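You operate a simulated robot arm through the tools that you are given. There is no shell and no other tool. Be economical: measure what you need, move in short steps, check, and stop when the job is done.

You are at the controls of a simulated robot arm. One attempt, no reset.

## Task
Oil the hinge cap and swing the gate till the rust goes.
Fine: put the pad back, leave the gate shut and its catch locked. Set down upright: green oiling pad. A coat counts when it lies all over at full strength: go over it till it gets no stronger.
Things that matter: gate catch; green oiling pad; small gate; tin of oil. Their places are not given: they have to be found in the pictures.

It is judged by the outcome, as a careful person would: the job done as asked, and still so three seconds after it is handed in. It fails if anything else is knocked over, pushed out of place, dropped, spilled or broken. A push-on lid holds only when it is set on centred and level and pressed home; a screw cap is set on level and turned clockwise until tight.

## Robot
A 7-joint arm with a two-finger parallel gripper, fixed in place. Base frame: the origin is at the foot of the arm, x ahead of it, y to its left, z up; the work surface is at about z = 860. Units: mm, rad, N and s.
Its first joint turns from -2.897 to 2.897 rad. Payload 4.4 kg.
The tool frame sits at the grasp point between the pads (the TCP): z along the fingers, y along the line on which they close. The tips reach 23 mm beyond it. Largest opening 94 mm; finger width 38, thickness 10; the body of the gripper, 54 by 96 mm, starts 39 mm behind the TCP.
Orientation is that of the tool frame in the base frame, as a unit quaternion [x, y, z, w]. With the fingers straight down and closing along the base's y, the tool's x points along the base's -x, its y along +y and its z along -z.

## Interface
- The arm moves only by the tool servo_tool. Its argument "increments" is a list of rows, each a list of 7 numbers: the turn, a rotation vector about the base's x, y, z in rad, then the shift along the base's x, y, z in cm, then the finger opening in cm, from 0 to 9.4. In form: [[wx, wy, wz, x, y, z, fingers], ...]. A call has 1 to 20 rows; each row is the pose to reach, as a shift and turn from the pose commanded when the call began. Rows are played at 5 a second. More than 50 mm and 0.15 rad between two rows, or a gripper value outside its range, and nothing of the call is played. Where a pose cannot be reached the arm comes as near as it can. A force on the tool above 90 N (or 10 N above the force at the start of the call, whichever is more), or a blocked arm, ends the call early, and 0.2 s more pass. Each finger travels about 72 mm/s and halts on what it meets, pressing with about 34 N; the grip force reading is that of the motor and also rises with nothing between the fingers. The clock runs only during rows and for 0.2 s after the last one: add rows that repeat a pose to give the fingers time. It gives the time, the measured TCP pose, the force on the tool (base axes), the opening and the grip force at its end, in the units of the frame above (readings bear some noise), with the torque about the TCP (base axes, N m) and any sound that the robot's microphone picked up.
- Cameras (640 x 400 px; columns grow to the right, rows downward): "scene" is fixed at [49.8, 487.7, 1543.4]; the picture's right is [-0.30, -0.95, 0.00], its down [-0.58, 0.18, -0.79] and it looks along [0.76, -0.24, -0.61] (base axes); focal length 324 px, centre (320, 200). "wrist" rides on the gripper at [86, 16, -75] in the tool frame; the picture's right is [-0.18, 0.98, 0.00], its down [-0.58, -0.11, -0.81] and it looks along [-0.79, -0.15, 0.59] (tool axes); focal length 243 px, centre (320, 200).
- get_image(camera): a new picture of that camera. No time passes.
- pixel_to_xyz(camera, pixels): for up to 12 pixels [column, row] of the newest picture of that camera ("zoom" is the newest enlarged one), the place [x, y, z] in the base frame of the surface seen there, good to about 3 mm, but the place of the scene camera against the robot may be out by one fixed shift of up to 25 mm in any direction. No time passes.
- inspect(camera, box): a new picture of the part [left, top, right, bottom] of that camera's present view, enlarged. No time passes.
- sign_off(): hands the job in; it is judged then, once.

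Work in short steps. Measure before you move; look again where a grasp or a placing could have gone wrong, and mend it. You have 80 turns and 54 pictures in all, those below and enlarged ones among them. Open the gripper and draw the arm clear of the work before you hand the job in, unless the task says otherwise; then end with one line.

The tools are called after "Call:" as name(argument=value, ...) on one line, values as JSON. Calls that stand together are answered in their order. servo_tool: Moves the arm, as the interface text tells. Its arguments: {"type":"object","properties":{"increments":{"type":"array","items":{"type":"array","items":{"type":"number"}}}},"required":["increments"]} The other tools are called the same way: get_image (camera) takes a picture; pixel_to_xyz (camera, pixels) gives the place of the surface under pixels of a picture; inspect (camera, box) takes an enlarged picture of a part of a camera's view; sign_off () hands the job in.

At the start:

```text
clock: 0.0
eef_pos: [502.7, 317.5, 1277.7]
ee_rot: [0.0, 1.0, 0.001, -0.001]
force: [-1.1, -0.4, -0.3]
wrist_torque: [0.0, 0.0, 0.04]
gripper_width: 94.0
finger_force: 0.2
```

scene: 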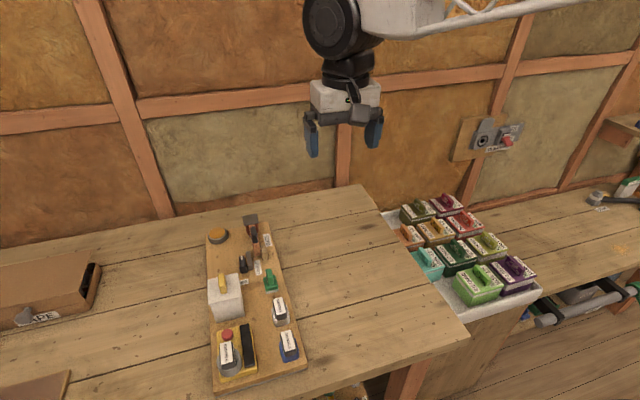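
wrist: 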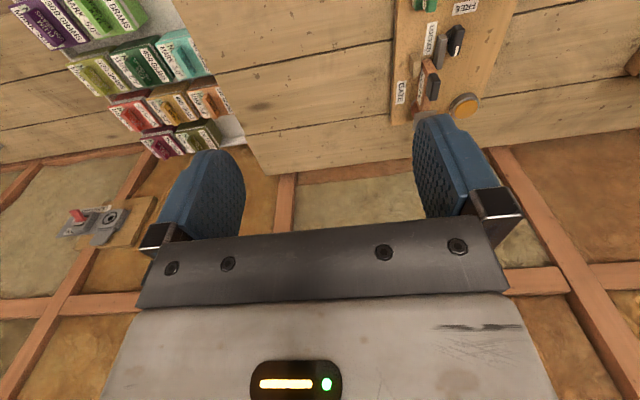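

I start by enlarging the board with the gate (scene around columns 190-320, rows 205-395) and the boxes on the right.

Call:
inspect(camera="scene", box=[190, 205, 320, 300])

Call:
inspect(camera="scene", box=[190, 290, 320, 395])

Call:
inspect(camera="scene", box=[380, 180, 560, 310])

```text
4.21 times, centred on (255, 252) of scene
```

zoom: 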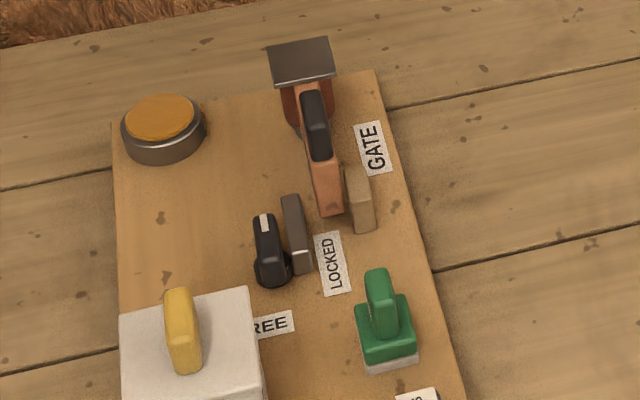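

```text
3.81 times, centred on (255, 342) of scene
```

zoom: 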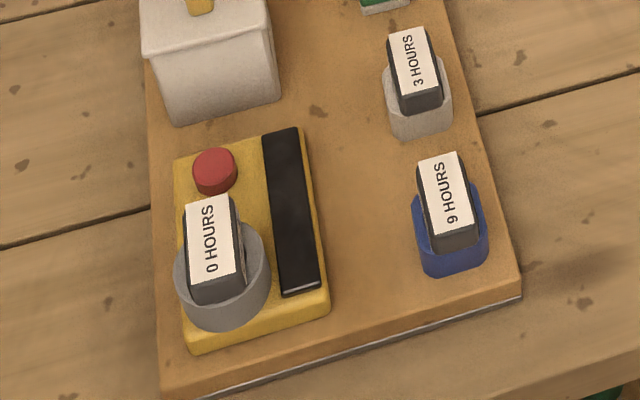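

```text
3.08 times, centred on (470, 245) of scene
```

zoom: 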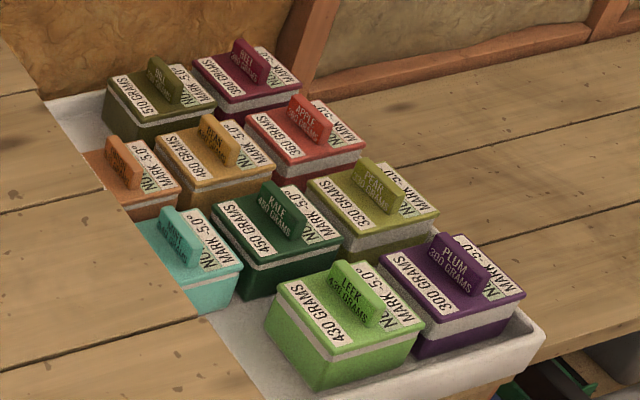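

The gate (handle at zoom 315,130), catch with LOCKED/FREE, green pad and a round amber tin are visible. I measure places on the scene picture.

Call:
pixel_to_xyz(camera="scene", pixels=[[218, 234], [251, 219], [254, 231], [257, 251], [264, 252], [244, 263], [250, 261], [270, 275], [271, 287], [222, 280], [225, 300], [232, 250]])

Call:
pixel_to_xyz(camera="wrist", pixels=[[465, 102], [435, 88], [427, 72], [440, 50], [457, 35], [426, 5], [410, 115]])

```text
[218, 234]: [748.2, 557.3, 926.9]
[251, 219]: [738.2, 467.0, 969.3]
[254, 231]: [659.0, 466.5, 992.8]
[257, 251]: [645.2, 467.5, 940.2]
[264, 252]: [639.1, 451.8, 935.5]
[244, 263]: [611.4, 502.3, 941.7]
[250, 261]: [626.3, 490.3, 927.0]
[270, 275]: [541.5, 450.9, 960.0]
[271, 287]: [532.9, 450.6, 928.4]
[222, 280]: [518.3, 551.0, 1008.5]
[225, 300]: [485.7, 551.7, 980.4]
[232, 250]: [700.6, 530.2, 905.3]
```

```text
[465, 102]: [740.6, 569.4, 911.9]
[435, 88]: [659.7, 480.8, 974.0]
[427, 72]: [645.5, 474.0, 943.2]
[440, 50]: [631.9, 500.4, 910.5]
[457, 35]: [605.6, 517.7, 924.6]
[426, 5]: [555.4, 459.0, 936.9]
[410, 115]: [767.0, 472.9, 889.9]
```

Wrist and scene agree within about 20 mm. I move in over the board for a closer wrist view.

Call:
servo_tool(increments=[[0, 0, 0, 3, 5, -3, 9.4], [0, 0, 0, 5, 9, -6, 9.4], [0, 0, 0, 6, 13, -9, 9.4], [0, 0, 0, 7, 18, -13, 9.4], [0, 0, 0, 7, 18, -13, 9.4]])

Call:
get_image(camera="wrist")

```text
refused: row 1 steps farther than a row can; nothing moved
```

```text
48 pictures are left
```

wrist: 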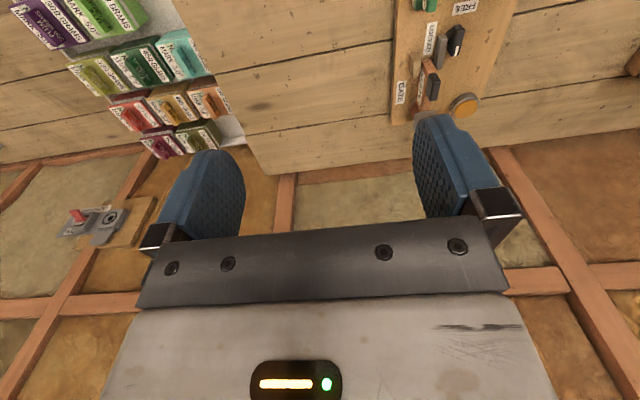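

The step was too long (limit 50 mm); I repeat it with shorter rows.

Call:
servo_tool(increments=[[0, 0, 0, 1, 3, -2, 9.4], [0, 0, 0, 2, 6, -4, 9.4], [0, 0, 0, 3, 9, -6, 9.4], [0, 0, 0, 4, 12, -8, 9.4], [0, 0, 0, 5, 15, -10, 9.4], [0, 0, 0, 6, 18, -12, 9.4], [0, 0, 0, 6, 18, -12, 9.4]])

```text
clock: 1.6
eef_pos: [563.4, 497.6, 1157.7]
ee_rot: [0.001, 1.0, 0.001, 0.0]
force: [-0.3, -0.8, 0.2]
wrist_torque: [0.03, -0.01, -0.01]
gripper_width: 94.0
finger_force: 0.0
```

Arm is at (563, 498, 1158); now I look.

Call:
inspect(camera="wrist", box=[200, 0, 460, 162])

```text
2.46 times, centred on (330, 81) of wrist
```

zoom: 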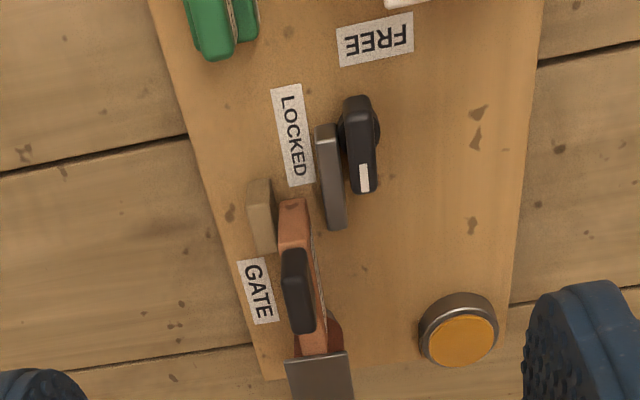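

Lever with white mark near pivot (zoom 360,130), grey bar beside it. I measure, then drop closer for detail.

Call:
pixel_to_xyz(camera="zoom", pixels=[[460, 340], [298, 285], [290, 215], [260, 200], [327, 140], [335, 215], [357, 110], [362, 185], [377, 130], [320, 370], [215, 30], [375, 40]])

Call:
servo_tool(increments=[[0, 0, 0, 1, 0, -3, 9.4], [0, 0, 0, 2, 0, -6, 9.4], [0, 0, 0, 4, 0, -9, 9.4], [0, 0, 0, 4, 0, -9, 9.4]])

Call:
inspect(camera="wrist", box=[200, 0, 460, 162])

```text
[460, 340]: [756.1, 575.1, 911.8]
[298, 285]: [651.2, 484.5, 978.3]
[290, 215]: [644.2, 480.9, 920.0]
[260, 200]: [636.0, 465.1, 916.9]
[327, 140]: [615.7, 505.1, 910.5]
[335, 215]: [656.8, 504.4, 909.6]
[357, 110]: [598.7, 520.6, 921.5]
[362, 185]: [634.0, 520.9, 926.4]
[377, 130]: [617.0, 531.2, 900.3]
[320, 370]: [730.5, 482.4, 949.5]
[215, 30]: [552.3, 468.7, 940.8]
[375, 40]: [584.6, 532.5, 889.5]
```

```text
clock: 2.6
eef_pos: [605.3, 496.7, 1067.1]
ee_rot: [0.001, 1.0, 0.0, 0.0]
force: [0.1, -0.1, 0.2]
wrist_torque: [-0.01, -0.03, -0.02]
gripper_width: 94.1
finger_force: 0.0
```

```text
2.46 times, centred on (330, 81) of wrist
```

zoom: 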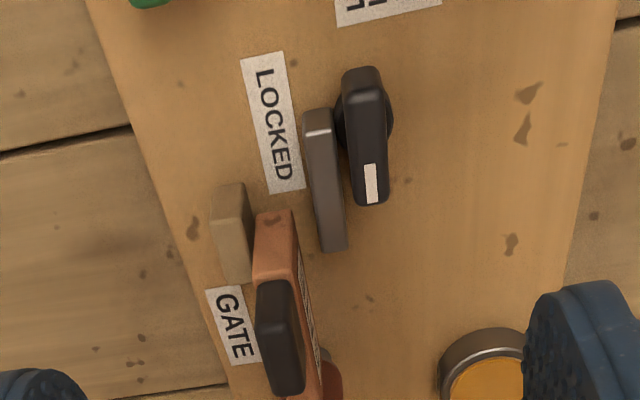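

The knob's layout isn't clear yet. I back off and lower to see it more from the side, along with the pad.

Call:
servo_tool(increments=[[0, 0, 0, -4, -0.5, 0, 9.4], [0, 0, 0, -8, -1, 0, 9.4], [0, 0, 0, -12, -1.5, 0, 9.4], [0, 0, 0, -15.5, -2, -0.5, 9.4], [0, 0, 0, -15.5, -2, -1, 9.4]])

Call:
get_image(camera="wrist")

```text
clock: 3.8
eef_pos: [449.3, 477.9, 1057.9]
ee_rot: [0.0, 1.0, 0.001, 0.0]
force: [0.0, 0.3, 0.1]
wrist_torque: [0.0, -0.01, -0.02]
gripper_width: 94.1
finger_force: 0.1
```

```text
45 pictures are left
```

wrist: 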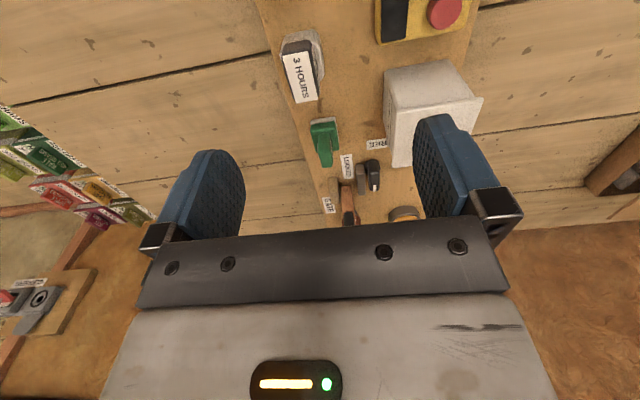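

I enlarge the middle, with the pad at (323,140) and the catch at (368,175).

Call:
inspect(camera="wrist", box=[290, 110, 430, 225])

```text
3.48 times, centred on (360, 168) of wrist
```

zoom: 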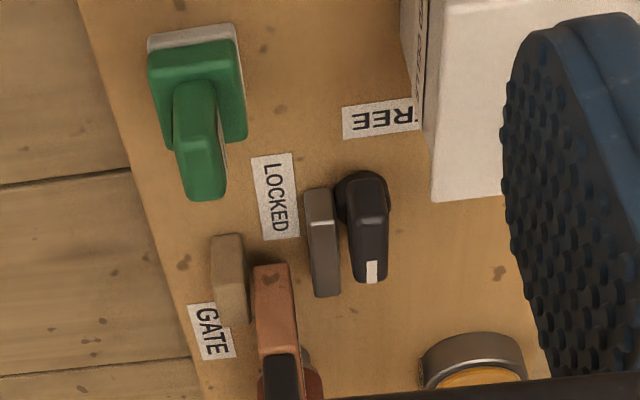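

The white box has text on its -y side; I swing round to view from the -y side.

Call:
servo_tool(increments=[[0, 0, 0.14, 0, -3, 0.5, 9.4], [0, 0, 0.28, 0, -6, 0.5, 9.4], [0, 0, 0.42, 0, -9, 0.5, 9.4], [0, 0, 0.56, 0, -12, 0.5, 9.4], [0, 0, 0.7, 0, -15, 0.5, 9.4], [0, 0, 0.84, 0, -17, 0.5, 9.4], [0, 0, 0.98, 0, -18, 0.5, 9.4], [0, 0, 1.1, 0, -18, 0.5, 9.4]])

Call:
get_image(camera="wrist")

```text
clock: 5.6
eef_pos: [448.4, 296.7, 1062.2]
ee_rot: [-0.523, 0.852, 0.0, 0.0]
force: [1.0, -0.2, -0.7]
wrist_torque: [0.03, 0.05, 0.02]
gripper_width: 94.2
finger_force: 0.1
```

```text
43 pictures are left
```

wrist: 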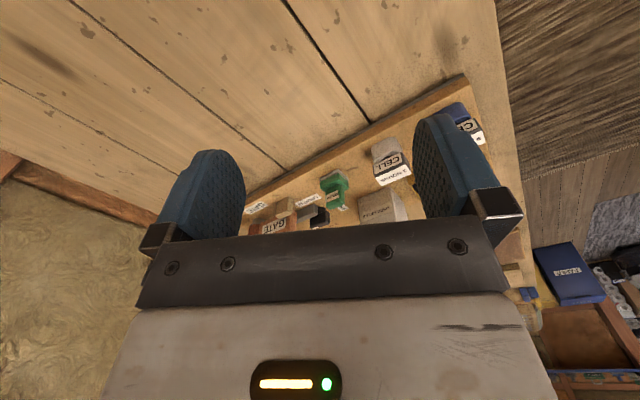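

I enlarge the board between the fingers.

Call:
inspect(camera="wrist", box=[240, 140, 420, 240])

```text
3.56 times, centred on (330, 190) of wrist
```

zoom: 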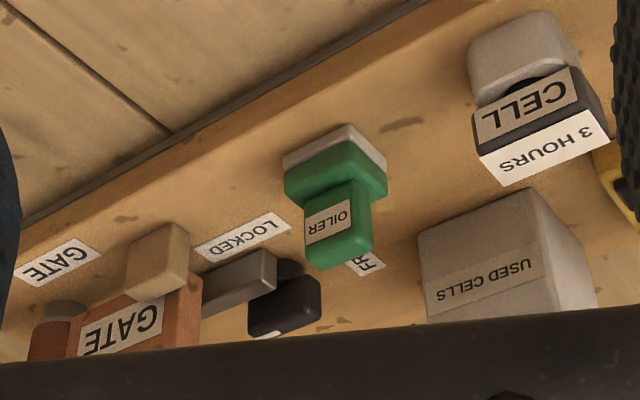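

So: OILER pad, used-cells bin (not concerned), amber tin = oil. Next I look at the hinge from above.

Call:
servo_tool(increments=[[0, 0, -0.14, 2.5, 2, 2, 9.4], [0, 0, -0.28, 5, 4, 4, 9.4], [0, 0, -0.42, 7.5, 6, 6, 9.4], [0, 0, -0.56, 10, 8, 8, 9.4], [0, 0, -0.7, 13, 10, 8, 9.4], [0, 0, -0.84, 16, 12, 8, 9.4], [0, 0, -0.98, 19, 15, 8, 9.4], [0, 0, -1.1, 22, 18, 8, 9.4], [0, 0, -1.1, 24, 19, 8, 9.4]])

Call:
inspect(camera="wrist", box=[200, 0, 460, 162])

```text
clock: 7.6
eef_pos: [689.3, 485.4, 1143.5]
ee_rot: [0.001, 1.0, 0.0, 0.0]
force: [0.5, -0.9, 0.4]
wrist_torque: [0.0, 0.03, 0.0]
gripper_width: 93.9
finger_force: 0.1
```

```text
2.46 times, centred on (330, 81) of wrist
```

zoom: 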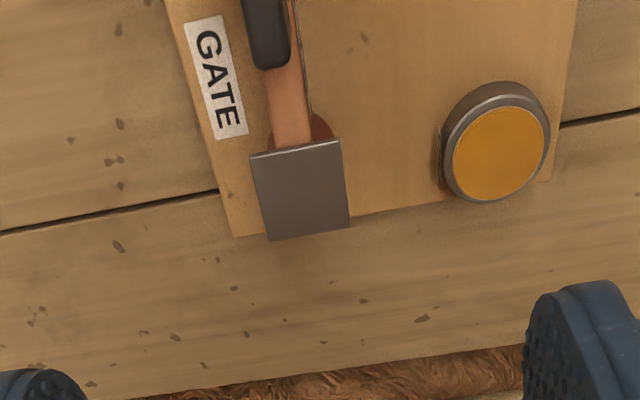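

The grey plate (zoom 250-350, 140-240) is the hinge cap. I measure its corners, the tin and the pad.

Call:
pixel_to_xyz(camera="zoom", pixels=[[256, 160], [334, 146], [344, 222], [272, 234], [300, 190], [498, 155], [458, 155], [543, 152], [495, 197], [510, 112], [400, 200], [265, 30]])

```text
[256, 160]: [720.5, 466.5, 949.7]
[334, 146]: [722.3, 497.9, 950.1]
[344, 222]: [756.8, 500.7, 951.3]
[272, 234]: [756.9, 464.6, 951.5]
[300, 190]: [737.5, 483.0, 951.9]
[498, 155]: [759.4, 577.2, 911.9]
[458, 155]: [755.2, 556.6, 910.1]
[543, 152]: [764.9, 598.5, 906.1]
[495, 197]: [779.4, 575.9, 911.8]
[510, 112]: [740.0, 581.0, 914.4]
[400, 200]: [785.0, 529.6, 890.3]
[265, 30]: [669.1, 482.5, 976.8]
```

Cap centre ≈ (739, 483, 951), about 40 mm square; tin centre ≈ (759, 577, 912). Now a close look at the pad from above.

Call:
servo_tool(increments=[[0, 0, 0, -4, -0.5, -1, 9.4], [0, 0, 0, -8, -1, -2, 9.4], [0, 0, 0, -12, -1.5, -3, 9.4], [0, 0, 0, -16, -2, -5, 9.4], [0, 0, 0, -17, -2, -6, 9.4], [0, 0, 0, -17, -2, -6, 9.4]])

Call:
inspect(camera="wrist", box=[230, 0, 430, 125])

```text
clock: 9.0
eef_pos: [518.3, 466.8, 1082.6]
ee_rot: [0.0, 1.0, 0.0, 0.001]
force: [0.7, -0.3, -0.6]
wrist_torque: [0.02, -0.01, -0.01]
gripper_width: 94.0
finger_force: 0.0
```

```text
3.20 times, centred on (330, 62) of wrist
```

zoom: 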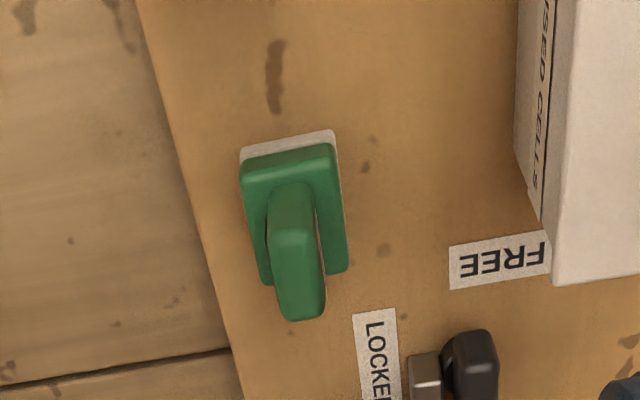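

The pad's handle runs along x, thin in y: a straight-down grasp closing along y suits. I measure the handle and body.

Call:
pixel_to_xyz(camera="zoom", pixels=[[297, 275], [300, 308], [293, 240], [277, 290], [318, 290], [250, 190], [328, 160], [338, 255], [260, 260], [250, 152], [331, 136], [293, 195]])

```text
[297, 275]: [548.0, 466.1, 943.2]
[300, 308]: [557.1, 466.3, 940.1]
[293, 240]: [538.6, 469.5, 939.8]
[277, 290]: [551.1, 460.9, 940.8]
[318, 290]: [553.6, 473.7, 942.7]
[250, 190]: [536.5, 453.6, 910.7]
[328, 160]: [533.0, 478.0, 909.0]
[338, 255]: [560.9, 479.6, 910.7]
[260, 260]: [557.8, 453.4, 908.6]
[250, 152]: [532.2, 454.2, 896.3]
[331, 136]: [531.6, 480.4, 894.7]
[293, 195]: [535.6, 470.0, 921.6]
```

Handle centre ≈ (548, 467), top 942, foot 911. I check the used-cells bin's near edge for clearance to the gripper body.

Call:
pixel_to_xyz(camera="zoom", pixels=[[522, 130], [545, 210], [552, 250], [556, 280], [580, 100], [600, 260], [425, 360], [475, 345], [480, 370]])

Call:
servo_tool(increments=[[0, 0, 0, 1, 0, -3, 6], [0, 0, 0, 2, 0, -6, 4], [0, 0, 0, 2.9, 0, -8.5, 4], [0, 0, 0, 2.9, 0, -8.5, 4]])

```text
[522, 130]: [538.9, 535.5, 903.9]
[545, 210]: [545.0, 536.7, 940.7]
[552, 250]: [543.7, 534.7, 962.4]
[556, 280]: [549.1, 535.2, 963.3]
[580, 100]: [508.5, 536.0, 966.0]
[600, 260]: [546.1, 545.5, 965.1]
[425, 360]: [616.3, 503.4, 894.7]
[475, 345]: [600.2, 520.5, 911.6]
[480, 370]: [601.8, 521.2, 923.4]
```

```text
clock: 10.0
eef_pos: [549.2, 467.7, 996.5]
ee_rot: [0.0, 1.0, 0.0, 0.0]
force: [-0.1, -0.5, 0.7]
wrist_torque: [-0.01, -0.01, 0.0]
gripper_width: 39.9
finger_force: 0.1
```

The bin's edge is at y 535, top 965, so there is clearance. I lower to TCP z 937 and close.

Call:
servo_tool(increments=[[0, 0, 0, -0.1, 0, -2, 4], [0, 0, 0, -0.1, 0, -4, 4], [0, 0, 0, -0.1, 0, -5.9, 4], [0, 0, 0, -0.1, 0, -5.9, 4], [0, 0, 0, -0.1, 0, -5.9, 2], [0, 0, 0, -0.1, 0, -5.9, 0], [0, 0, 0, -0.1, 0, -5.9, 0], [0, 0, 0, -0.1, 0, -5.9, 0]])

```text
clock: 11.8
eef_pos: [546.4, 468.1, 938.2]
ee_rot: [0.001, 1.0, 0.001, 0.001]
force: [-0.7, 0.3, -0.4]
wrist_torque: [0.03, 0.0, 0.05]
gripper_width: 12.9
finger_force: 33.8
```

Gripped at 12.9 mm. I lift it and carry it over to above the tin.

Call:
servo_tool(increments=[[0, 0, 0, 0, 0, 2, 0], [0, 0, 0, 0, 0, 5, 0], [0, 0, 0, 0, 0, 9, 0], [0, 0, 0, 0, 0, 12, 0], [0, 0, 0, 4, 2, 12, 0], [0, 0, 0, 8, 4, 12, 0], [0, 0, 0, 12, 6, 12, 0], [0, 0, 0, 16, 8, 12, 0], [0, 0, 0, 20, 10, 12, 0], [0, 0, 0, 21.2, 10.9, 11, 0], [0, 0, 0, 21.2, 10.9, 8, 0], [0, 0, 0, 21.2, 10.9, 5, 0], [0, 0, 0, 21.2, 10.9, 5, 0]])

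Call:
inspect(camera="scene", box=[170, 170, 300, 300])

Call:
get_image(camera="wrist")

```text
clock: 14.6
eef_pos: [759.2, 574.5, 988.4]
ee_rot: [0.0, 1.0, 0.0, 0.0]
force: [-0.6, -0.1, 0.2]
wrist_torque: [0.04, -0.01, 0.0]
gripper_width: 0.0
finger_force: 34.8
```

```text
3.08 times, centred on (235, 235) of scene
```

zoom: 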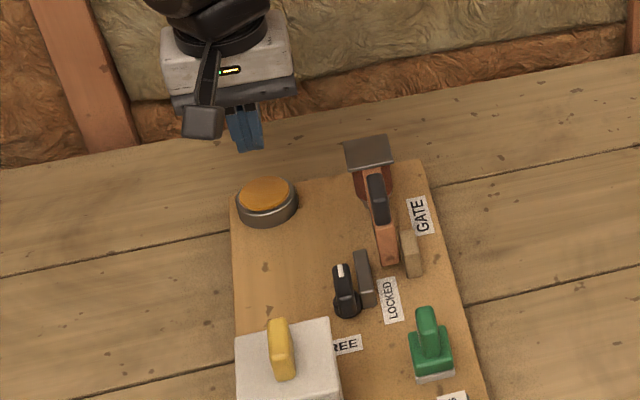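

```text
38 pictures are left
```

wrist: 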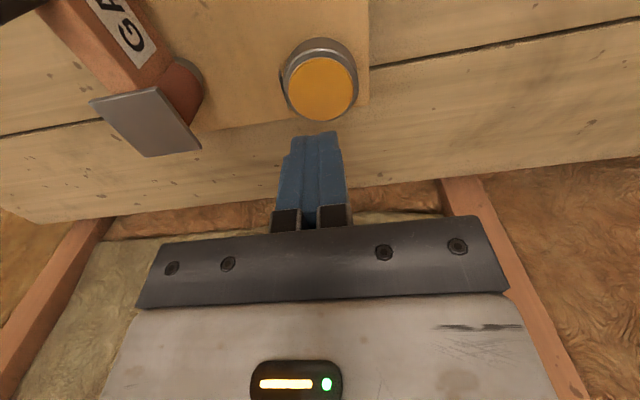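

The fingers are at 0.0: the pad slipped out and still stands on the board (zoom 430,345). I go back to see its exact state.

Call:
servo_tool(increments=[[0, 0, 0, 0, 0, 4, 2], [0, 0, 0, 0, 0, 7, 3], [0, 0, 0, -4, -2, 8, 4], [0, 0, 0, -8, -4, 8, 4], [0, 0, 0, -12, -6, 8, 4], [0, 0, 0, -16, -8, 8, 4], [0, 0, 0, -20, -10, 8, 4], [0, 0, 0, -24, -10.9, 8, 4], [0, 0, 0, -24, -10.9, 8, 4]])

Call:
inspect(camera="wrist", box=[230, 0, 430, 125])

```text
clock: 16.6
eef_pos: [516.6, 466.2, 1072.6]
ee_rot: [0.0, 1.0, 0.0, 0.0]
force: [-0.3, 0.4, -0.5]
wrist_torque: [0.03, -0.02, -0.03]
gripper_width: 40.1
finger_force: 0.0
```

```text
3.20 times, centred on (330, 62) of wrist
```

zoom: 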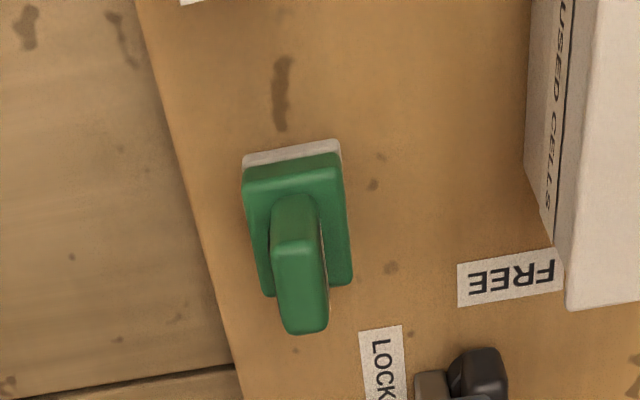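

Call:
pixel_to_xyz(camera="zoom", pixels=[[300, 285], [302, 320], [295, 248], [281, 305], [322, 303], [250, 205], [333, 175], [344, 270], [263, 275], [250, 160], [338, 144], [297, 200]])

```text
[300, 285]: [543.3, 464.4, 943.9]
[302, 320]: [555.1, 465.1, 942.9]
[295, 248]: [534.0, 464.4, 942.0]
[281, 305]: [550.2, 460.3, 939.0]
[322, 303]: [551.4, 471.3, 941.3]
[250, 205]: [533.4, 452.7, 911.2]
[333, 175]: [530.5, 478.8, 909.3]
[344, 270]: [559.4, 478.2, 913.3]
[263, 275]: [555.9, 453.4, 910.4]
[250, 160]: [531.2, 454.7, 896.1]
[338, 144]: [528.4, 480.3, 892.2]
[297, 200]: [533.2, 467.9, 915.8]
```

The pad stands as before, at (545, 466). I regrasp a touch lower and lift slowly, watching the force.

Call:
servo_tool(increments=[[0, 0, 0, 1.5, 0, -4, 4], [0, 0, 0, 3, 0, -8, 4], [0, 0, 0, 3, 0, -11, 4], [0, 0, 0, 3, 0, -13.2, 4], [0, 0, 0, 3, 0, -13.8, 4], [0, 0, 0, 3, 0, -13.8, 4], [0, 0, 0, 3, 0, -13.8, 2], [0, 0, 0, 3, 0, -13.8, 0], [0, 0, 0, 3, 0, -13.8, 0], [0, 0, 0, 3, 0, -13.8, 0], [0, 0, 0, 3, 0, -13.8, 0]])

Call:
servo_tool(increments=[[0, 0, 0, 0, 0, 0.2, 0], [0, 0, 0, 0, 0, 0.4, 0], [0, 0, 0, 0, 0, 0.6, 0], [0, 0, 0, 0, 0, 0.8, 0], [0, 0, 0, 0, 0, 0.8, 0]])

Call:
inspect(camera="scene", box=[220, 240, 320, 310])

```text
clock: 19.0
eef_pos: [548.6, 466.5, 930.0]
ee_rot: [-0.001, 1.0, 0.0, 0.0]
force: [0.4, -0.3, 1.5]
wrist_torque: [0.02, 0.0, -0.01]
gripper_width: 28.6
finger_force: 34.0
```

```text
clock: 20.2
eef_pos: [548.5, 466.3, 938.6]
ee_rot: [0.0, 1.0, 0.0, -0.001]
force: [-0.5, -0.7, 0.1]
wrist_torque: [0.04, -0.01, -0.01]
gripper_width: 29.1
finger_force: 33.5
```

```text
5.71 times, centred on (270, 275) of scene
```

zoom: 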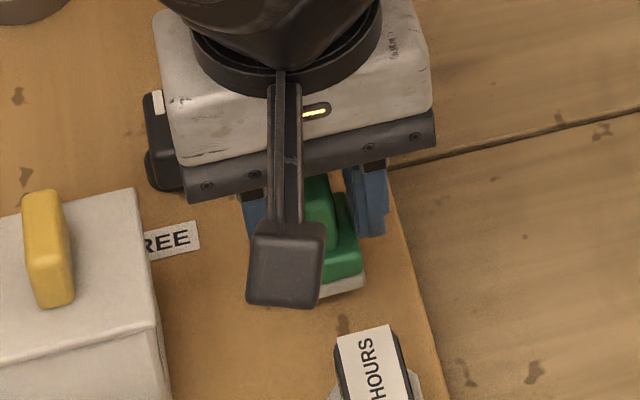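

I was 5 mm low and gripped the body's edge. I set it back, go deeper to hold the body well (TCP ~923, tips ~900), and regrip.

Call:
servo_tool(increments=[[0, 0, 0, 0, 0, -0.4, 0], [0, 0, 0, 0, 0, -0.75, 0], [0, 0, 0, 0, 0, -0.75, 0], [0, 0, 0, 0, 0, -0.75, 3.8], [0, 0, 0, 0, 0, -0.75, 4], [0, 0, 0, -0.2, 0, -1.2, 4], [0, 0, 0, -0.2, 0, -1.5, 4], [0, 0, 0, -0.2, 0, -1.5, 4], [0, 0, 0, -0.2, 0, -1.5, 2.5], [0, 0, 0, -0.2, 0, -1.5, 0], [0, 0, 0, -0.2, 0, -1.5, 0], [0, 0, 0, -0.2, 0, -1.5, 0]])

Call:
servo_tool(increments=[[0, 0, 0, 0, 0, 0.5, 0], [0, 0, 0, 0, 0, 1, 0], [0, 0, 0, 0, 0, 2, 0], [0, 0, 0, 0, 0, 3, 0], [0, 0, 0, 0, 0, 3, 0]])

Call:
inspect(camera="scene", box=[220, 240, 320, 310])

```text
clock: 22.8
eef_pos: [546.8, 467.6, 924.2]
ee_rot: [-0.001, 1.0, 0.0, 0.0]
force: [-0.8, 0.6, 1.1]
wrist_torque: [-0.02, 0.0, 0.0]
gripper_width: 29.0
finger_force: 34.3
```

```text
clock: 24.0
eef_pos: [546.7, 467.3, 954.4]
ee_rot: [0.001, 1.0, 0.0, 0.0]
force: [0.1, -0.1, -0.9]
wrist_torque: [-0.01, -0.01, -0.04]
gripper_width: 28.7
finger_force: 34.1
```

```text
5.71 times, centred on (270, 275) of scene
```

zoom: 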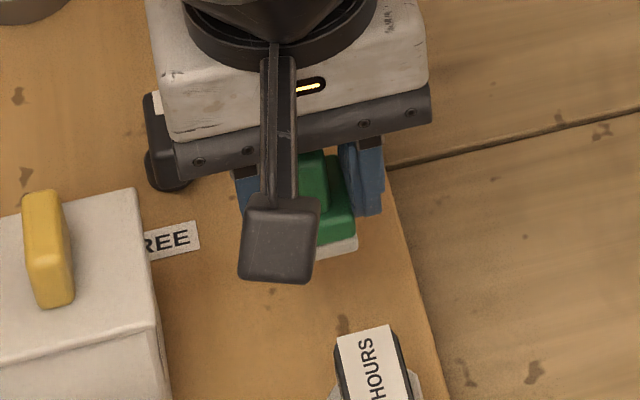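

The pad is lifted (28.7 mm). I carry it, more gently, to above the tin.

Call:
servo_tool(increments=[[0, 0, 0, 0, 0, 2, 0], [0, 0, 0, 0, 0, 4, 0], [0, 0, 0, 0, 0, 6, 0], [0, 0, 0, 1, 0.5, 8, 0], [0, 0, 0, 3, 1.5, 9, 0], [0, 0, 0, 5.5, 2.8, 9, 0], [0, 0, 0, 8, 4, 9, 0], [0, 0, 0, 10.5, 5.4, 9, 0], [0, 0, 0, 13, 6.7, 9, 0], [0, 0, 0, 15.5, 8, 9, 0], [0, 0, 0, 18, 9.3, 9, 0], [0, 0, 0, 20, 10.3, 8, 0], [0, 0, 0, 21.2, 10.9, 6, 0], [0, 0, 0, 21.2, 10.9, 4, 0], [0, 0, 0, 21.2, 10.9, 2.5, 0], [0, 0, 0, 21.2, 10.9, 1.5, 0], [0, 0, 0, 21.2, 10.9, 1.5, 0]])

Call:
get_image(camera="wrist")

```text
clock: 27.6
eef_pos: [759.7, 577.8, 969.6]
ee_rot: [-0.001, 1.0, 0.0, 0.0]
force: [0.7, 0.8, -0.5]
wrist_torque: [-0.03, -0.01, 0.02]
gripper_width: 28.9
finger_force: 33.5
```

```text
34 pictures are left
```

wrist: 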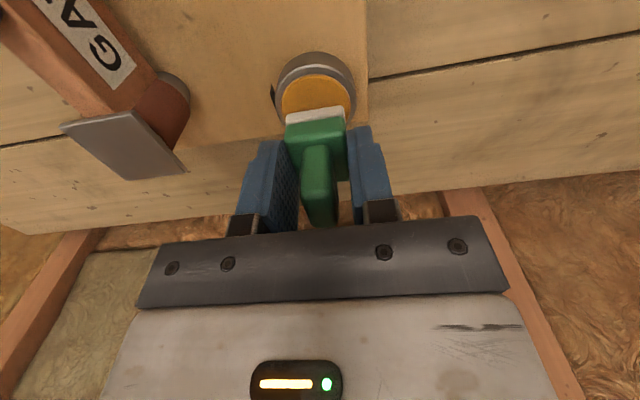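

Pad is held level over the tin (tin at 317,85). I lower slowly until light contact, expected near TCP z 946.

Call:
servo_tool(increments=[[0, 0, 0, 0, 0, -1, 0], [0, 0, 0, 0, 0, -1.8, 0], [0, 0, 0, 0, 0, -2.2, 0], [0, 0, 0, 0, 0, -2.5, 0], [0, 0, 0, 0, 0, -2.5, 0]])

```text
clock: 28.8
eef_pos: [759.4, 576.7, 944.9]
ee_rot: [-0.001, 1.0, 0.0, 0.0]
force: [-0.1, -0.4, 9.2]
wrist_torque: [-0.03, 0.02, -0.02]
gripper_width: 28.4
finger_force: 34.1
```

Contact at z 945 with 9 N. I hold a moment with a small wiggle, then lift and look.

Call:
servo_tool(increments=[[0, 0, 0, 0, 0, 0, 0], [0, 0, 0, 0.2, 0, 0, 0], [0, 0, 0, -0.2, 0, 0, 0], [0, 0, 0, 0, 0, 0, 0], [0, 0, 0, 0, 0, 0, 0], [0, 0, 0, 0, 0, 2, 0], [0, 0, 0, 0, 0, 5, 0], [0, 0, 0, 0, 0, 8, 0], [0, 0, 0, 0, 0, 8, 0]])

Call:
inspect(camera="scene", box=[170, 140, 300, 270])

```text
clock: 30.8
eef_pos: [759.9, 576.2, 1023.8]
ee_rot: [0.0, 1.0, 0.0, 0.0]
force: [0.5, -0.6, 0.2]
wrist_torque: [0.0, 0.01, 0.01]
gripper_width: 28.6
finger_force: 34.3
```

```text
3.08 times, centred on (235, 205) of scene
```

zoom: 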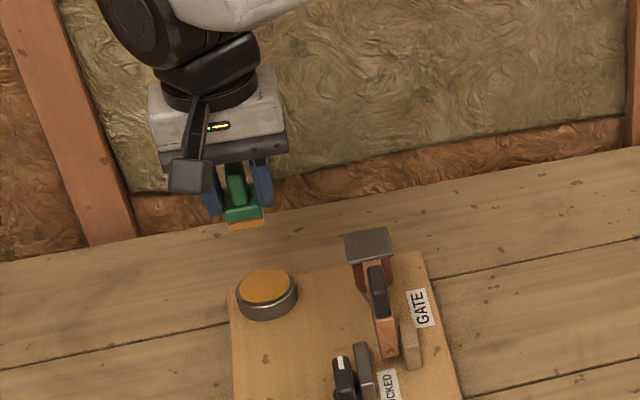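

The pad is now amber-soaked. I move over the cap (740, 483) and descend to contact near TCP z 984.

Call:
servo_tool(increments=[[0, 0, 0, -0.5, -2.5, 1, 0], [0, 0, 0, -1, -5, 1, 0], [0, 0, 0, -1.5, -7.5, 1, 0], [0, 0, 0, -1.9, -9.4, 1, 0], [0, 0, 0, -1.9, -9.4, -1, 0], [0, 0, 0, -1.9, -9.4, -2.5, 0], [0, 0, 0, -1.9, -9.4, -3.4, 0], [0, 0, 0, -1.9, -9.4, -3.9, 0], [0, 0, 0, -1.9, -9.4, -3.9, 0]])

```text
clock: 32.8
eef_pos: [739.3, 481.7, 985.6]
ee_rot: [0.0, 1.0, 0.0, 0.0]
force: [-0.5, -0.8, 1.1]
wrist_torque: [-0.03, 0.0, -0.03]
gripper_width: 28.6
finger_force: 33.7
```

Near contact (1 N). I lower 2 mm and stroke along y with small x offsets.

Call:
servo_tool(increments=[[0, 0, 0, 0, 0, -0.2, 0], [0, 0, 0, 0, 0.4, -0.2, 0], [0, 0, 0, 0, 0.8, -0.2, 0], [0, 0, 0, 0, 0.4, -0.2, 0], [0, 0, 0, 0, 0, -0.2, 0], [0, 0, 0, 0, -0.4, -0.2, 0], [0, 0, 0, 0, -0.8, -0.2, 0], [0, 0, 0, 0.4, -0.8, -0.2, 0], [0, 0, 0, 0.4, -0.4, -0.2, 0], [0, 0, 0, 0.4, 0, -0.2, 0], [0, 0, 0, 0.4, 0.4, -0.2, 0], [0, 0, 0, 0.4, 0.8, -0.2, 0], [0, 0, 0, -0.4, 0.8, -0.2, 0], [0, 0, 0, -0.4, 0.4, -0.2, 0], [0, 0, 0, -0.4, 0, -0.2, 0], [0, 0, 0, -0.4, -0.4, -0.2, 0], [0, 0, 0, -0.4, -0.8, -0.2, 0], [0, 0, 0, 0, 0, -0.2, 0]])

```text
clock: 36.6
eef_pos: [739.1, 481.8, 982.7]
ee_rot: [-0.001, 1.0, 0.0, 0.0]
force: [-0.1, -0.3, 2.7]
wrist_torque: [-0.05, -0.06, -0.05]
gripper_width: 28.7
finger_force: 33.9
```

Contact force is a light 2.7 N. I raise and look at the cap.

Call:
servo_tool(increments=[[0, 0, 0, 0, 0, 3, 0], [0, 0, 0, 0, 0, 6, 0], [0, 0, 0, 0, 2, 8, 0], [0, 0, 0, 0, 4, 8, 0], [0, 0, 0, 0, 4, 8, 0]])

Call:
get_image(camera="wrist")

Call:
inspect(camera="scene", box=[190, 150, 290, 250])

```text
clock: 37.8
eef_pos: [739.7, 522.3, 1063.6]
ee_rot: [0.0, 1.0, 0.0, 0.0]
force: [-0.9, 0.7, -1.0]
wrist_torque: [0.0, 0.02, 0.02]
gripper_width: 28.6
finger_force: 34.0
```

```text
32 pictures are left
```

wrist: 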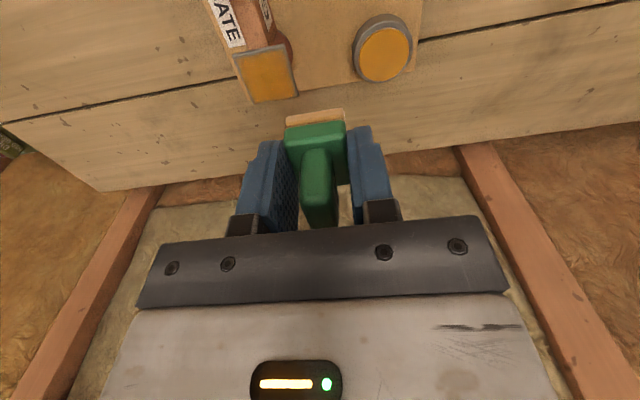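

```text
4.00 times, centred on (240, 200) of scene
```

zoom: 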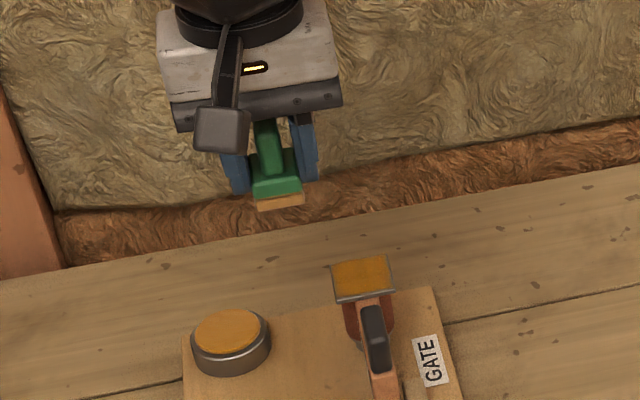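

The cap has become amber with a thin uncoated edge at its near side; I enlarge it.

Call:
inspect(camera="wrist", box=[225, 35, 315, 110])

```text
5.33 times, centred on (270, 72) of wrist
```

zoom: 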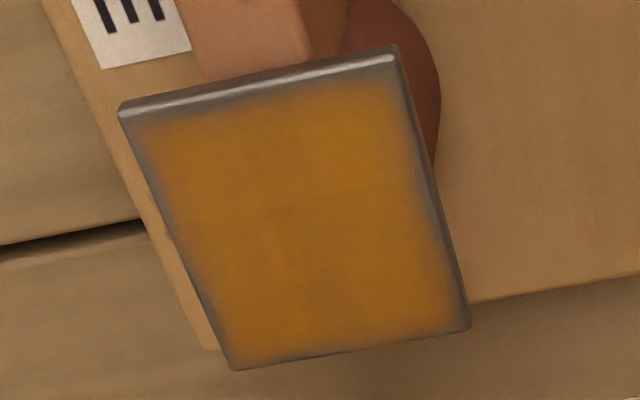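

The edges, especially the -x and ±y ones, are still bare. I measure the cap corners and gate handle end for a wider pass after another dip.

Call:
pixel_to_xyz(camera="zoom", pixels=[[128, 115], [392, 62], [462, 322], [238, 360], [290, 210]])

Call:
servo_tool(increments=[[0, 0, 0, 1, 2, 0, 0], [0, 0, 0, 2, 4, -2, 0], [0, 0, 0, 2, 5.5, -5, 0], [0, 0, 0, 2, 5.5, -8, 0], [0, 0, 0, 2, 5.5, -11, 0], [0, 0, 0, 2, 5.5, -12, 0], [0, 0, 0, 2.2, 5.5, -12, 0], [0, 0, 0, 1.8, 5.5, -12, 0], [0, 0, 0, 2, 5.5, -12, 0], [0, 0, 0, 2, 5.5, -12, 0]])

```text
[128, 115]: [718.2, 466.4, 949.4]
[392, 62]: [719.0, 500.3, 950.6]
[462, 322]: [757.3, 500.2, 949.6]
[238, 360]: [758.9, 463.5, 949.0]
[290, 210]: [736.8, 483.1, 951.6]
```

```text
clock: 40.0
eef_pos: [758.7, 577.3, 943.3]
ee_rot: [0.0, 1.0, 0.0, 0.0]
force: [0.2, -0.1, -0.7]
wrist_torque: [-0.02, -0.01, 0.01]
gripper_width: 28.6
finger_force: 34.3
```

No force at 943: the pad slid up slightly in the grip. I lower a few mm until contact.

Call:
servo_tool(increments=[[0, 0, 0, 0, 0, -0.15, 0], [0, 0, 0, 0, 0, -0.3, 0], [0, 0, 0, 0, 0, -0.3, 0]])

```text
clock: 40.8
eef_pos: [759.8, 578.3, 943.3]
ee_rot: [0.0, 1.0, 0.0, 0.001]
force: [0.5, -3.1, 19.3]
wrist_torque: [-0.11, -0.05, 0.01]
gripper_width: 28.4
finger_force: 34.5
```

Contact with 19 N, soaked again. I lift and go back over the cap, down to contact.

Call:
servo_tool(increments=[[0, 0, 0, 0, 0, 3, 0], [0, 0, 0, 0, 0, 6, 0], [0, 0, 0, 0, -1, 9, 0], [0, 0, 0, -1, -4, 9, 0], [0, 0, 0, -1.5, -7, 9, 0], [0, 0, 0, -2.1, -9.5, 9, 0], [0, 0, 0, -2.1, -9.5, 7, 0], [0, 0, 0, -2.1, -9.5, 5, 0], [0, 0, 0, -2.1, -9.5, 4.2, 0], [0, 0, 0, -2.1, -9.5, 4.1, 0], [0, 0, 0, -2.1, -9.5, 4.1, 0]])

```text
clock: 43.2
eef_pos: [740.2, 483.0, 981.5]
ee_rot: [0.0, 1.0, 0.001, 0.002]
force: [3.4, -1.4, 21.7]
wrist_torque: [-0.08, -0.15, -0.01]
gripper_width: 28.5
finger_force: 34.1
```

Good contact, 22 N. I ease 1 mm and go round a wider raster reaching past all the cap's edges.

Call:
servo_tool(increments=[[0, 0, 0, 0, 0.5, -0.0, 0], [0, 0, 0, 0, 1.1, -0.05, 0], [0, 0, 0, -0.5, 1.1, -0.05, 0], [0, 0, 0, -1.0, 1.1, -0.05, 0], [0, 0, 0, -1.0, 0.6, -0.05, 0], [0, 0, 0, -1.0, 0, -0.05, 0], [0, 0, 0, -1.0, -0.6, -0.05, 0], [0, 0, 0, -1.0, -1.1, -0.05, 0], [0, 0, 0, -0.5, -1.1, -0.05, 0], [0, 0, 0, 0, -1.1, -0.05, 0], [0, 0, 0, 0.6, -1.1, -0.05, 0], [0, 0, 0, 0.6, -0.6, -0.05, 0], [0, 0, 0, 0.6, 0, -0.05, 0], [0, 0, 0, 0.6, 0.6, -0.05, 0], [0, 0, 0, 0.6, 1.1, -0.05, 0], [0, 0, 0, 0, 1.1, -0.05, 0], [0, 0, 0, -1.0, 1.1, -0.05, 0], [0, 0, 0, -1.0, 0, -0.05, 0], [0, 0, 0, -1.0, -1.1, -0.05, 0], [0, 0, 0, 0, 0, -0.05, 0]])

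Call:
servo_tool(increments=[[0, 0, 0, 0, 0, 3, 0], [0, 0, 0, 0, 0, 6, 0], [0, 0, 0, 0, 2, 8, 0], [0, 0, 0, 0, 4, 8, 0], [0, 0, 0, 0, 4, 8, 0]])

Call:
inspect(camera="wrist", box=[225, 35, 385, 135])

```text
clock: 47.4
eef_pos: [738.8, 482.2, 980.4]
ee_rot: [0.0, 1.0, 0.0, 0.0]
force: [-3.0, -5.0, 14.1]
wrist_torque: [-0.15, 0.05, -0.01]
gripper_width: 28.7
finger_force: 34.2
```

```text
clock: 48.6
eef_pos: [738.4, 523.1, 1061.4]
ee_rot: [0.0, 1.0, 0.0, -0.001]
force: [0.3, 0.7, -0.8]
wrist_torque: [-0.01, -0.01, 0.0]
gripper_width: 28.7
finger_force: 33.2
```

```text
4.00 times, centred on (305, 85) of wrist
```

zoom: 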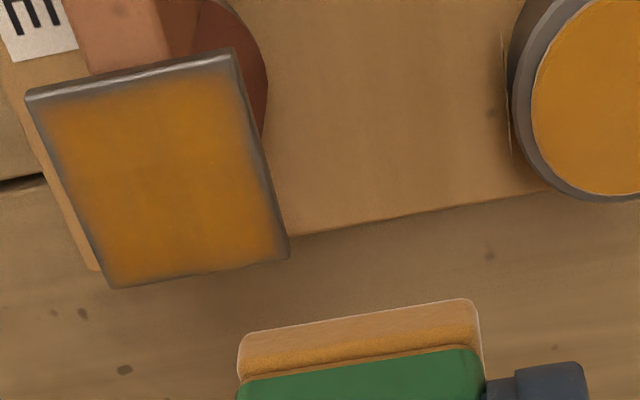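

The coat is stronger but the edges still look thin. I dip once more and make a wider pass to see whether it changes.

Call:
servo_tool(increments=[[0, 0, 0, 1, 2, 0, 0], [0, 0, 0, 2, 4, -2, 0], [0, 0, 0, 2.1, 5.4, -5, 0], [0, 0, 0, 2.1, 5.4, -8, 0], [0, 0, 0, 2.1, 5.4, -11, 0], [0, 0, 0, 2.1, 5.4, -11.9, 0], [0, 0, 0, 2.1, 5.4, -12.1, 0], [0, 0, 0, 2.1, 5.4, -12.1, 0], [0, 0, 0, 2.1, 5.4, -12.1, 0]])

Call:
servo_tool(increments=[[0, 0, 0, 0.2, 0, 0, 0], [0, 0, 0, -0.2, 0, 0, 0], [0, 0, 0, 0, 0, 0, 0], [0, 0, 0, 0, 0, 3, 0], [0, 0, 0, 0, 0, 6, 0], [0, 0, 0, 0, -1, 9, 0], [0, 0, 0, -1, -4, 9, 0], [0, 0, 0, -1.5, -7, 9, 0], [0, 0, 0, -2.1, -9.5, 9, 0], [0, 0, 0, -2.1, -9.5, 7, 0], [0, 0, 0, -2.1, -9.5, 5, 0], [0, 0, 0, -2.1, -9.5, 4.2, 0], [0, 0, 0, -2.1, -9.5, 4.0, 0], [0, 0, 0, -2.1, -9.5, 4.0, 0]])

```text
clock: 50.6
eef_pos: [760.8, 577.7, 940.8]
ee_rot: [0.0, 1.0, 0.002, 0.0]
force: [1.7, 1.8, 16.7]
wrist_torque: [-0.04, -0.11, 0.02]
gripper_width: 28.9
finger_force: 33.7
```

```text
clock: 53.6
eef_pos: [739.3, 481.7, 980.2]
ee_rot: [0.0, 1.0, 0.0, 0.001]
force: [-0.9, -2.1, 15.2]
wrist_torque: [-0.07, 0.03, -0.03]
gripper_width: 28.9
finger_force: 34.0
```

Good contact, 15 N, centred. I run the wider raster.

Call:
servo_tool(increments=[[0, 0, 0, 0, 0.7, 0, 0], [0, 0, 0, 0, 1.5, 0, 0], [0, 0, 0, -0.7, 1.5, 0, 0], [0, 0, 0, -1.3, 1.5, 0, 0], [0, 0, 0, -1.3, 0.7, 0, 0], [0, 0, 0, -1.3, 0, 0, 0], [0, 0, 0, -1.3, -0.7, 0, 0], [0, 0, 0, -1.3, -1.4, 0, 0], [0, 0, 0, -0.6, -1.4, 0, 0], [0, 0, 0, 0, -1.4, 0, 0], [0, 0, 0, 0.6, -1.4, 0, 0], [0, 0, 0, 1.2, -1.4, 0, 0], [0, 0, 0, 1.2, -0.7, 0, 0], [0, 0, 0, 1.2, 0, 0, 0], [0, 0, 0, 1.2, 0.7, 0, 0], [0, 0, 0, 1.2, 1.5, 0, 0], [0, 0, 0, 0.6, 1.5, 0, 0], [0, 0, 0, 0, 1.5, 0, 0], [0, 0, 0, 0, 0.7, 0, 0], [0, 0, 0, 0, 0, 0, 0]])

Call:
servo_tool(increments=[[0, 0, 0, 0, 0, 3, 0], [0, 0, 0, 0, 0, 6, 0], [0, 0, 0, 0, 2, 8, 0], [0, 0, 0, 0, 4, 8, 0], [0, 0, 0, 0, 4, 8, 0]])

Call:
inspect(camera="wrist", box=[225, 35, 385, 135])

```text
clock: 57.8
eef_pos: [737.5, 481.6, 978.8]
ee_rot: [-0.001, 1.0, 0.0, 0.0]
force: [-0.3, 9.7, 28.3]
wrist_torque: [0.34, -0.03, -0.01]
gripper_width: 28.8
finger_force: 34.1
```

```text
clock: 59.0
eef_pos: [740.1, 521.6, 1061.0]
ee_rot: [0.0, 1.0, -0.001, 0.0]
force: [-0.6, -0.3, -0.5]
wrist_torque: [0.0, 0.01, 0.0]
gripper_width: 28.7
finger_force: 34.4
```

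```text
4.00 times, centred on (305, 85) of wrist
```

zoom: 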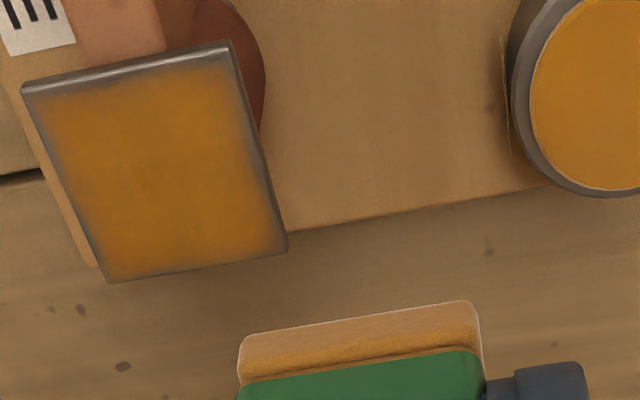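

No further change between passes: the coat is saturated (soft edge is how it shows). I carry the pad back over its place at (547, 467.5).

Call:
servo_tool(increments=[[0, 0, 0, -2, -0.5, 0, 0], [0, 0, 0, -5, -1.5, 0, 0], [0, 0, 0, -8, -2.5, 0, 0], [0, 0, 0, -11, -3.5, 0, 0], [0, 0, 0, -14, -4.5, 0, 0], [0, 0, 0, -17, -5, 0, 0], [0, 0, 0, -19.2, -5.4, 0, 0], [0, 0, 0, -19.2, -5.4, -3, 0], [0, 0, 0, -19.2, -5.4, -6, 0], [0, 0, 0, -19.2, -5.4, -9, 0], [0, 0, 0, -19.2, -5.4, -12, 0], [0, 0, 0, -19.2, -5.4, -13, 0], [0, 0, 0, -19.2, -5.4, -13, 0]])

```text
clock: 61.8
eef_pos: [546.3, 466.5, 928.7]
ee_rot: [0.001, 1.0, 0.0, 0.0]
force: [0.0, -1.1, 0.0]
wrist_torque: [0.0, 0.02, 0.0]
gripper_width: 28.9
finger_force: 34.4
```

No contact at 928.7; I lower in small steps towards z ~920.

Call:
servo_tool(increments=[[0, 0, 0, 0, 0.1, -0.3, 0], [0, 0, 0, 0, 0.1, -0.6, 0], [0, 0, 0, 0, 0.1, -0.8, 0], [0, 0, 0, 0, 0.1, -0.95, 0], [0, 0, 0, 0, 0.1, -0.95, 0]])

```text
clock: 63.0
eef_pos: [546.2, 469.5, 920.2]
ee_rot: [0.0, 1.0, 0.0, 0.0]
force: [0.0, 0.3, -0.1]
wrist_torque: [0.01, 0.04, 0.02]
gripper_width: 28.7
finger_force: 34.5
```

Call:
servo_tool(increments=[[0, 0, 0, 0, 0, -0.1, 0], [0, 0, 0, 0, 0, -0.2, 0], [0, 0, 0, 0, 0, -0.3, 0], [0, 0, 0, 0, 0, -0.3, 0]])

```text
clock: 64.0
eef_pos: [547.7, 467.5, 918.6]
ee_rot: [-0.001, 1.0, 0.001, 0.001]
force: [-6.1, -3.2, 23.0]
wrist_torque: [-0.08, 0.22, 0.0]
gripper_width: 28.8
finger_force: 33.8
```

The pad touches down (23 N at z 918.6). I ease up a little, open and rise.

Call:
servo_tool(increments=[[0, 0, 0, 0, 0, 0.15, 0], [0, 0, 0, 0, 0, 0.15, 3.2], [0, 0, 0, 0, 0, 0.15, 4], [0, 0, 0, 0, 0, 0.15, 4], [0, 0, 0, 0, 0, 3, 4], [0, 0, 0, 0, 0, 6, 4], [0, 0, 0, 0, 0, 9, 4], [0, 0, 0, 0, 0, 12, 4], [0, 0, 0, 0, 0, 14, 4]])

Call:
inspect(camera="scene", box=[200, 200, 320, 320])

```text
clock: 66.0
eef_pos: [546.5, 469.0, 1056.7]
ee_rot: [-0.001, 1.0, 0.001, 0.0]
force: [0.2, 0.2, -0.9]
wrist_torque: [0.0, -0.01, -0.01]
gripper_width: 39.8
finger_force: 0.0
```

```text
3.33 times, centred on (260, 260) of scene
```

zoom: 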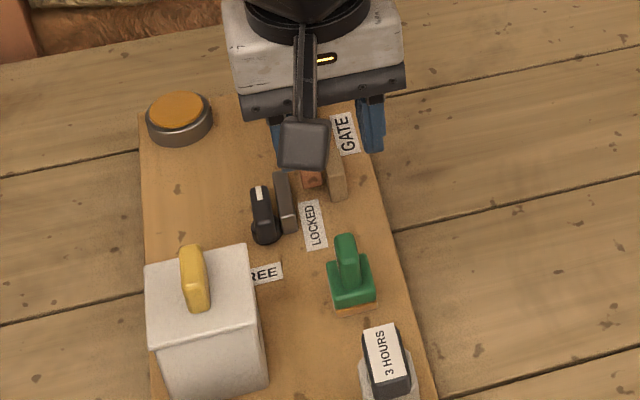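

The pad is back and upright. Now a close look at the catch knob and gate handle to fix heights before grasping.

Call:
inspect(camera="wrist", box=[290, 60, 410, 150])

```text
4.44 times, centred on (350, 105) of wrist
```

zoom: 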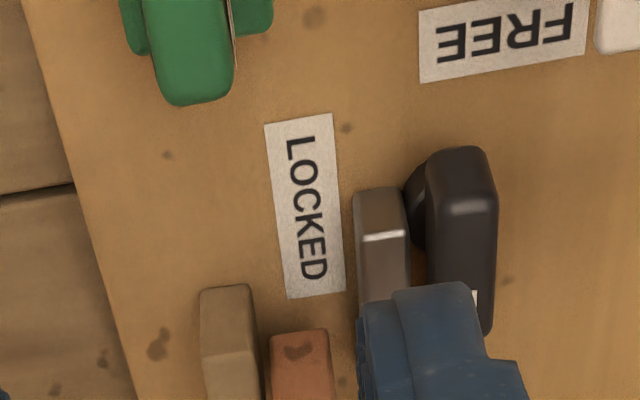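

Call:
pixel_to_xyz(camera="zoom", pixels=[[455, 170], [465, 230], [435, 250], [494, 250], [417, 210], [380, 210], [385, 260], [305, 210], [500, 40], [300, 350], [225, 320], [485, 320]])

```text
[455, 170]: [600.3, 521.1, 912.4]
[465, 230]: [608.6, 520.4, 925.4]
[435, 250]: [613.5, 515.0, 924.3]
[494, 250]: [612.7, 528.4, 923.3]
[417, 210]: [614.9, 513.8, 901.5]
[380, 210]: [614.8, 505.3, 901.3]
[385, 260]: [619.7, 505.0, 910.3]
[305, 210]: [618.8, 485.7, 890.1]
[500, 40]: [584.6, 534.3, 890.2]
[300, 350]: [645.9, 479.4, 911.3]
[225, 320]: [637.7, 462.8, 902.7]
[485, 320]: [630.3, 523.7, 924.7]
```

Knob: x 600–638, y 514–528, top 925, stem near (617,521). I go above it and grasp with tips at ~914, just over the grey bar (910), to test how it moves.

Call:
servo_tool(increments=[[0, 0, 0, 2.5, 2, 0, 3.4], [0, 0, 0, 5, 4, 0, 3.4], [0, 0, 0, 6.5, 5.2, -2, 3.4], [0, 0, 0, 6.5, 5.2, -6, 3.4], [0, 0, 0, 6.5, 5.2, -9, 3.4], [0, 0, 0, 6.5, 5.2, -11, 3.4], [0, 0, 0, 6.5, 5.2, -11.9, 3.4], [0, 0, 0, 6.5, 5.2, -11.9, 3.4], [0, 0, 0, 6.5, 5.2, -11.9, 1.5], [0, 0, 0, 6.5, 5.2, -11.9, 0], [0, 0, 0, 6.5, 5.2, -11.9, 0], [0, 0, 0, 6.5, 5.2, -11.9, 0]])

```text
clock: 68.6
eef_pos: [610.9, 521.9, 939.0]
ee_rot: [0.0, 1.0, 0.0, 0.0]
force: [0.2, -43.7, 6.6]
wrist_torque: [-0.86, -0.14, -0.14]
gripper_width: 14.0
finger_force: 34.2
```

Gripped (14 mm) but a side force of -44 N shows it is off-centre; I shift a little in -y and read.

Call:
servo_tool(increments=[[0, 0, 0, 0, -0.1, 0, 0], [0, 0, 0, 0, -0.2, 0, 0], [0, 0, 0, 0, -0.2, 0, 0]])

```text
clock: 69.4
eef_pos: [611.7, 521.5, 939.2]
ee_rot: [0.0, 1.0, 0.0, 0.0]
force: [12.3, 18.4, 0.4]
wrist_torque: [0.37, -1.01, 0.24]
gripper_width: 13.8
finger_force: 34.1
```

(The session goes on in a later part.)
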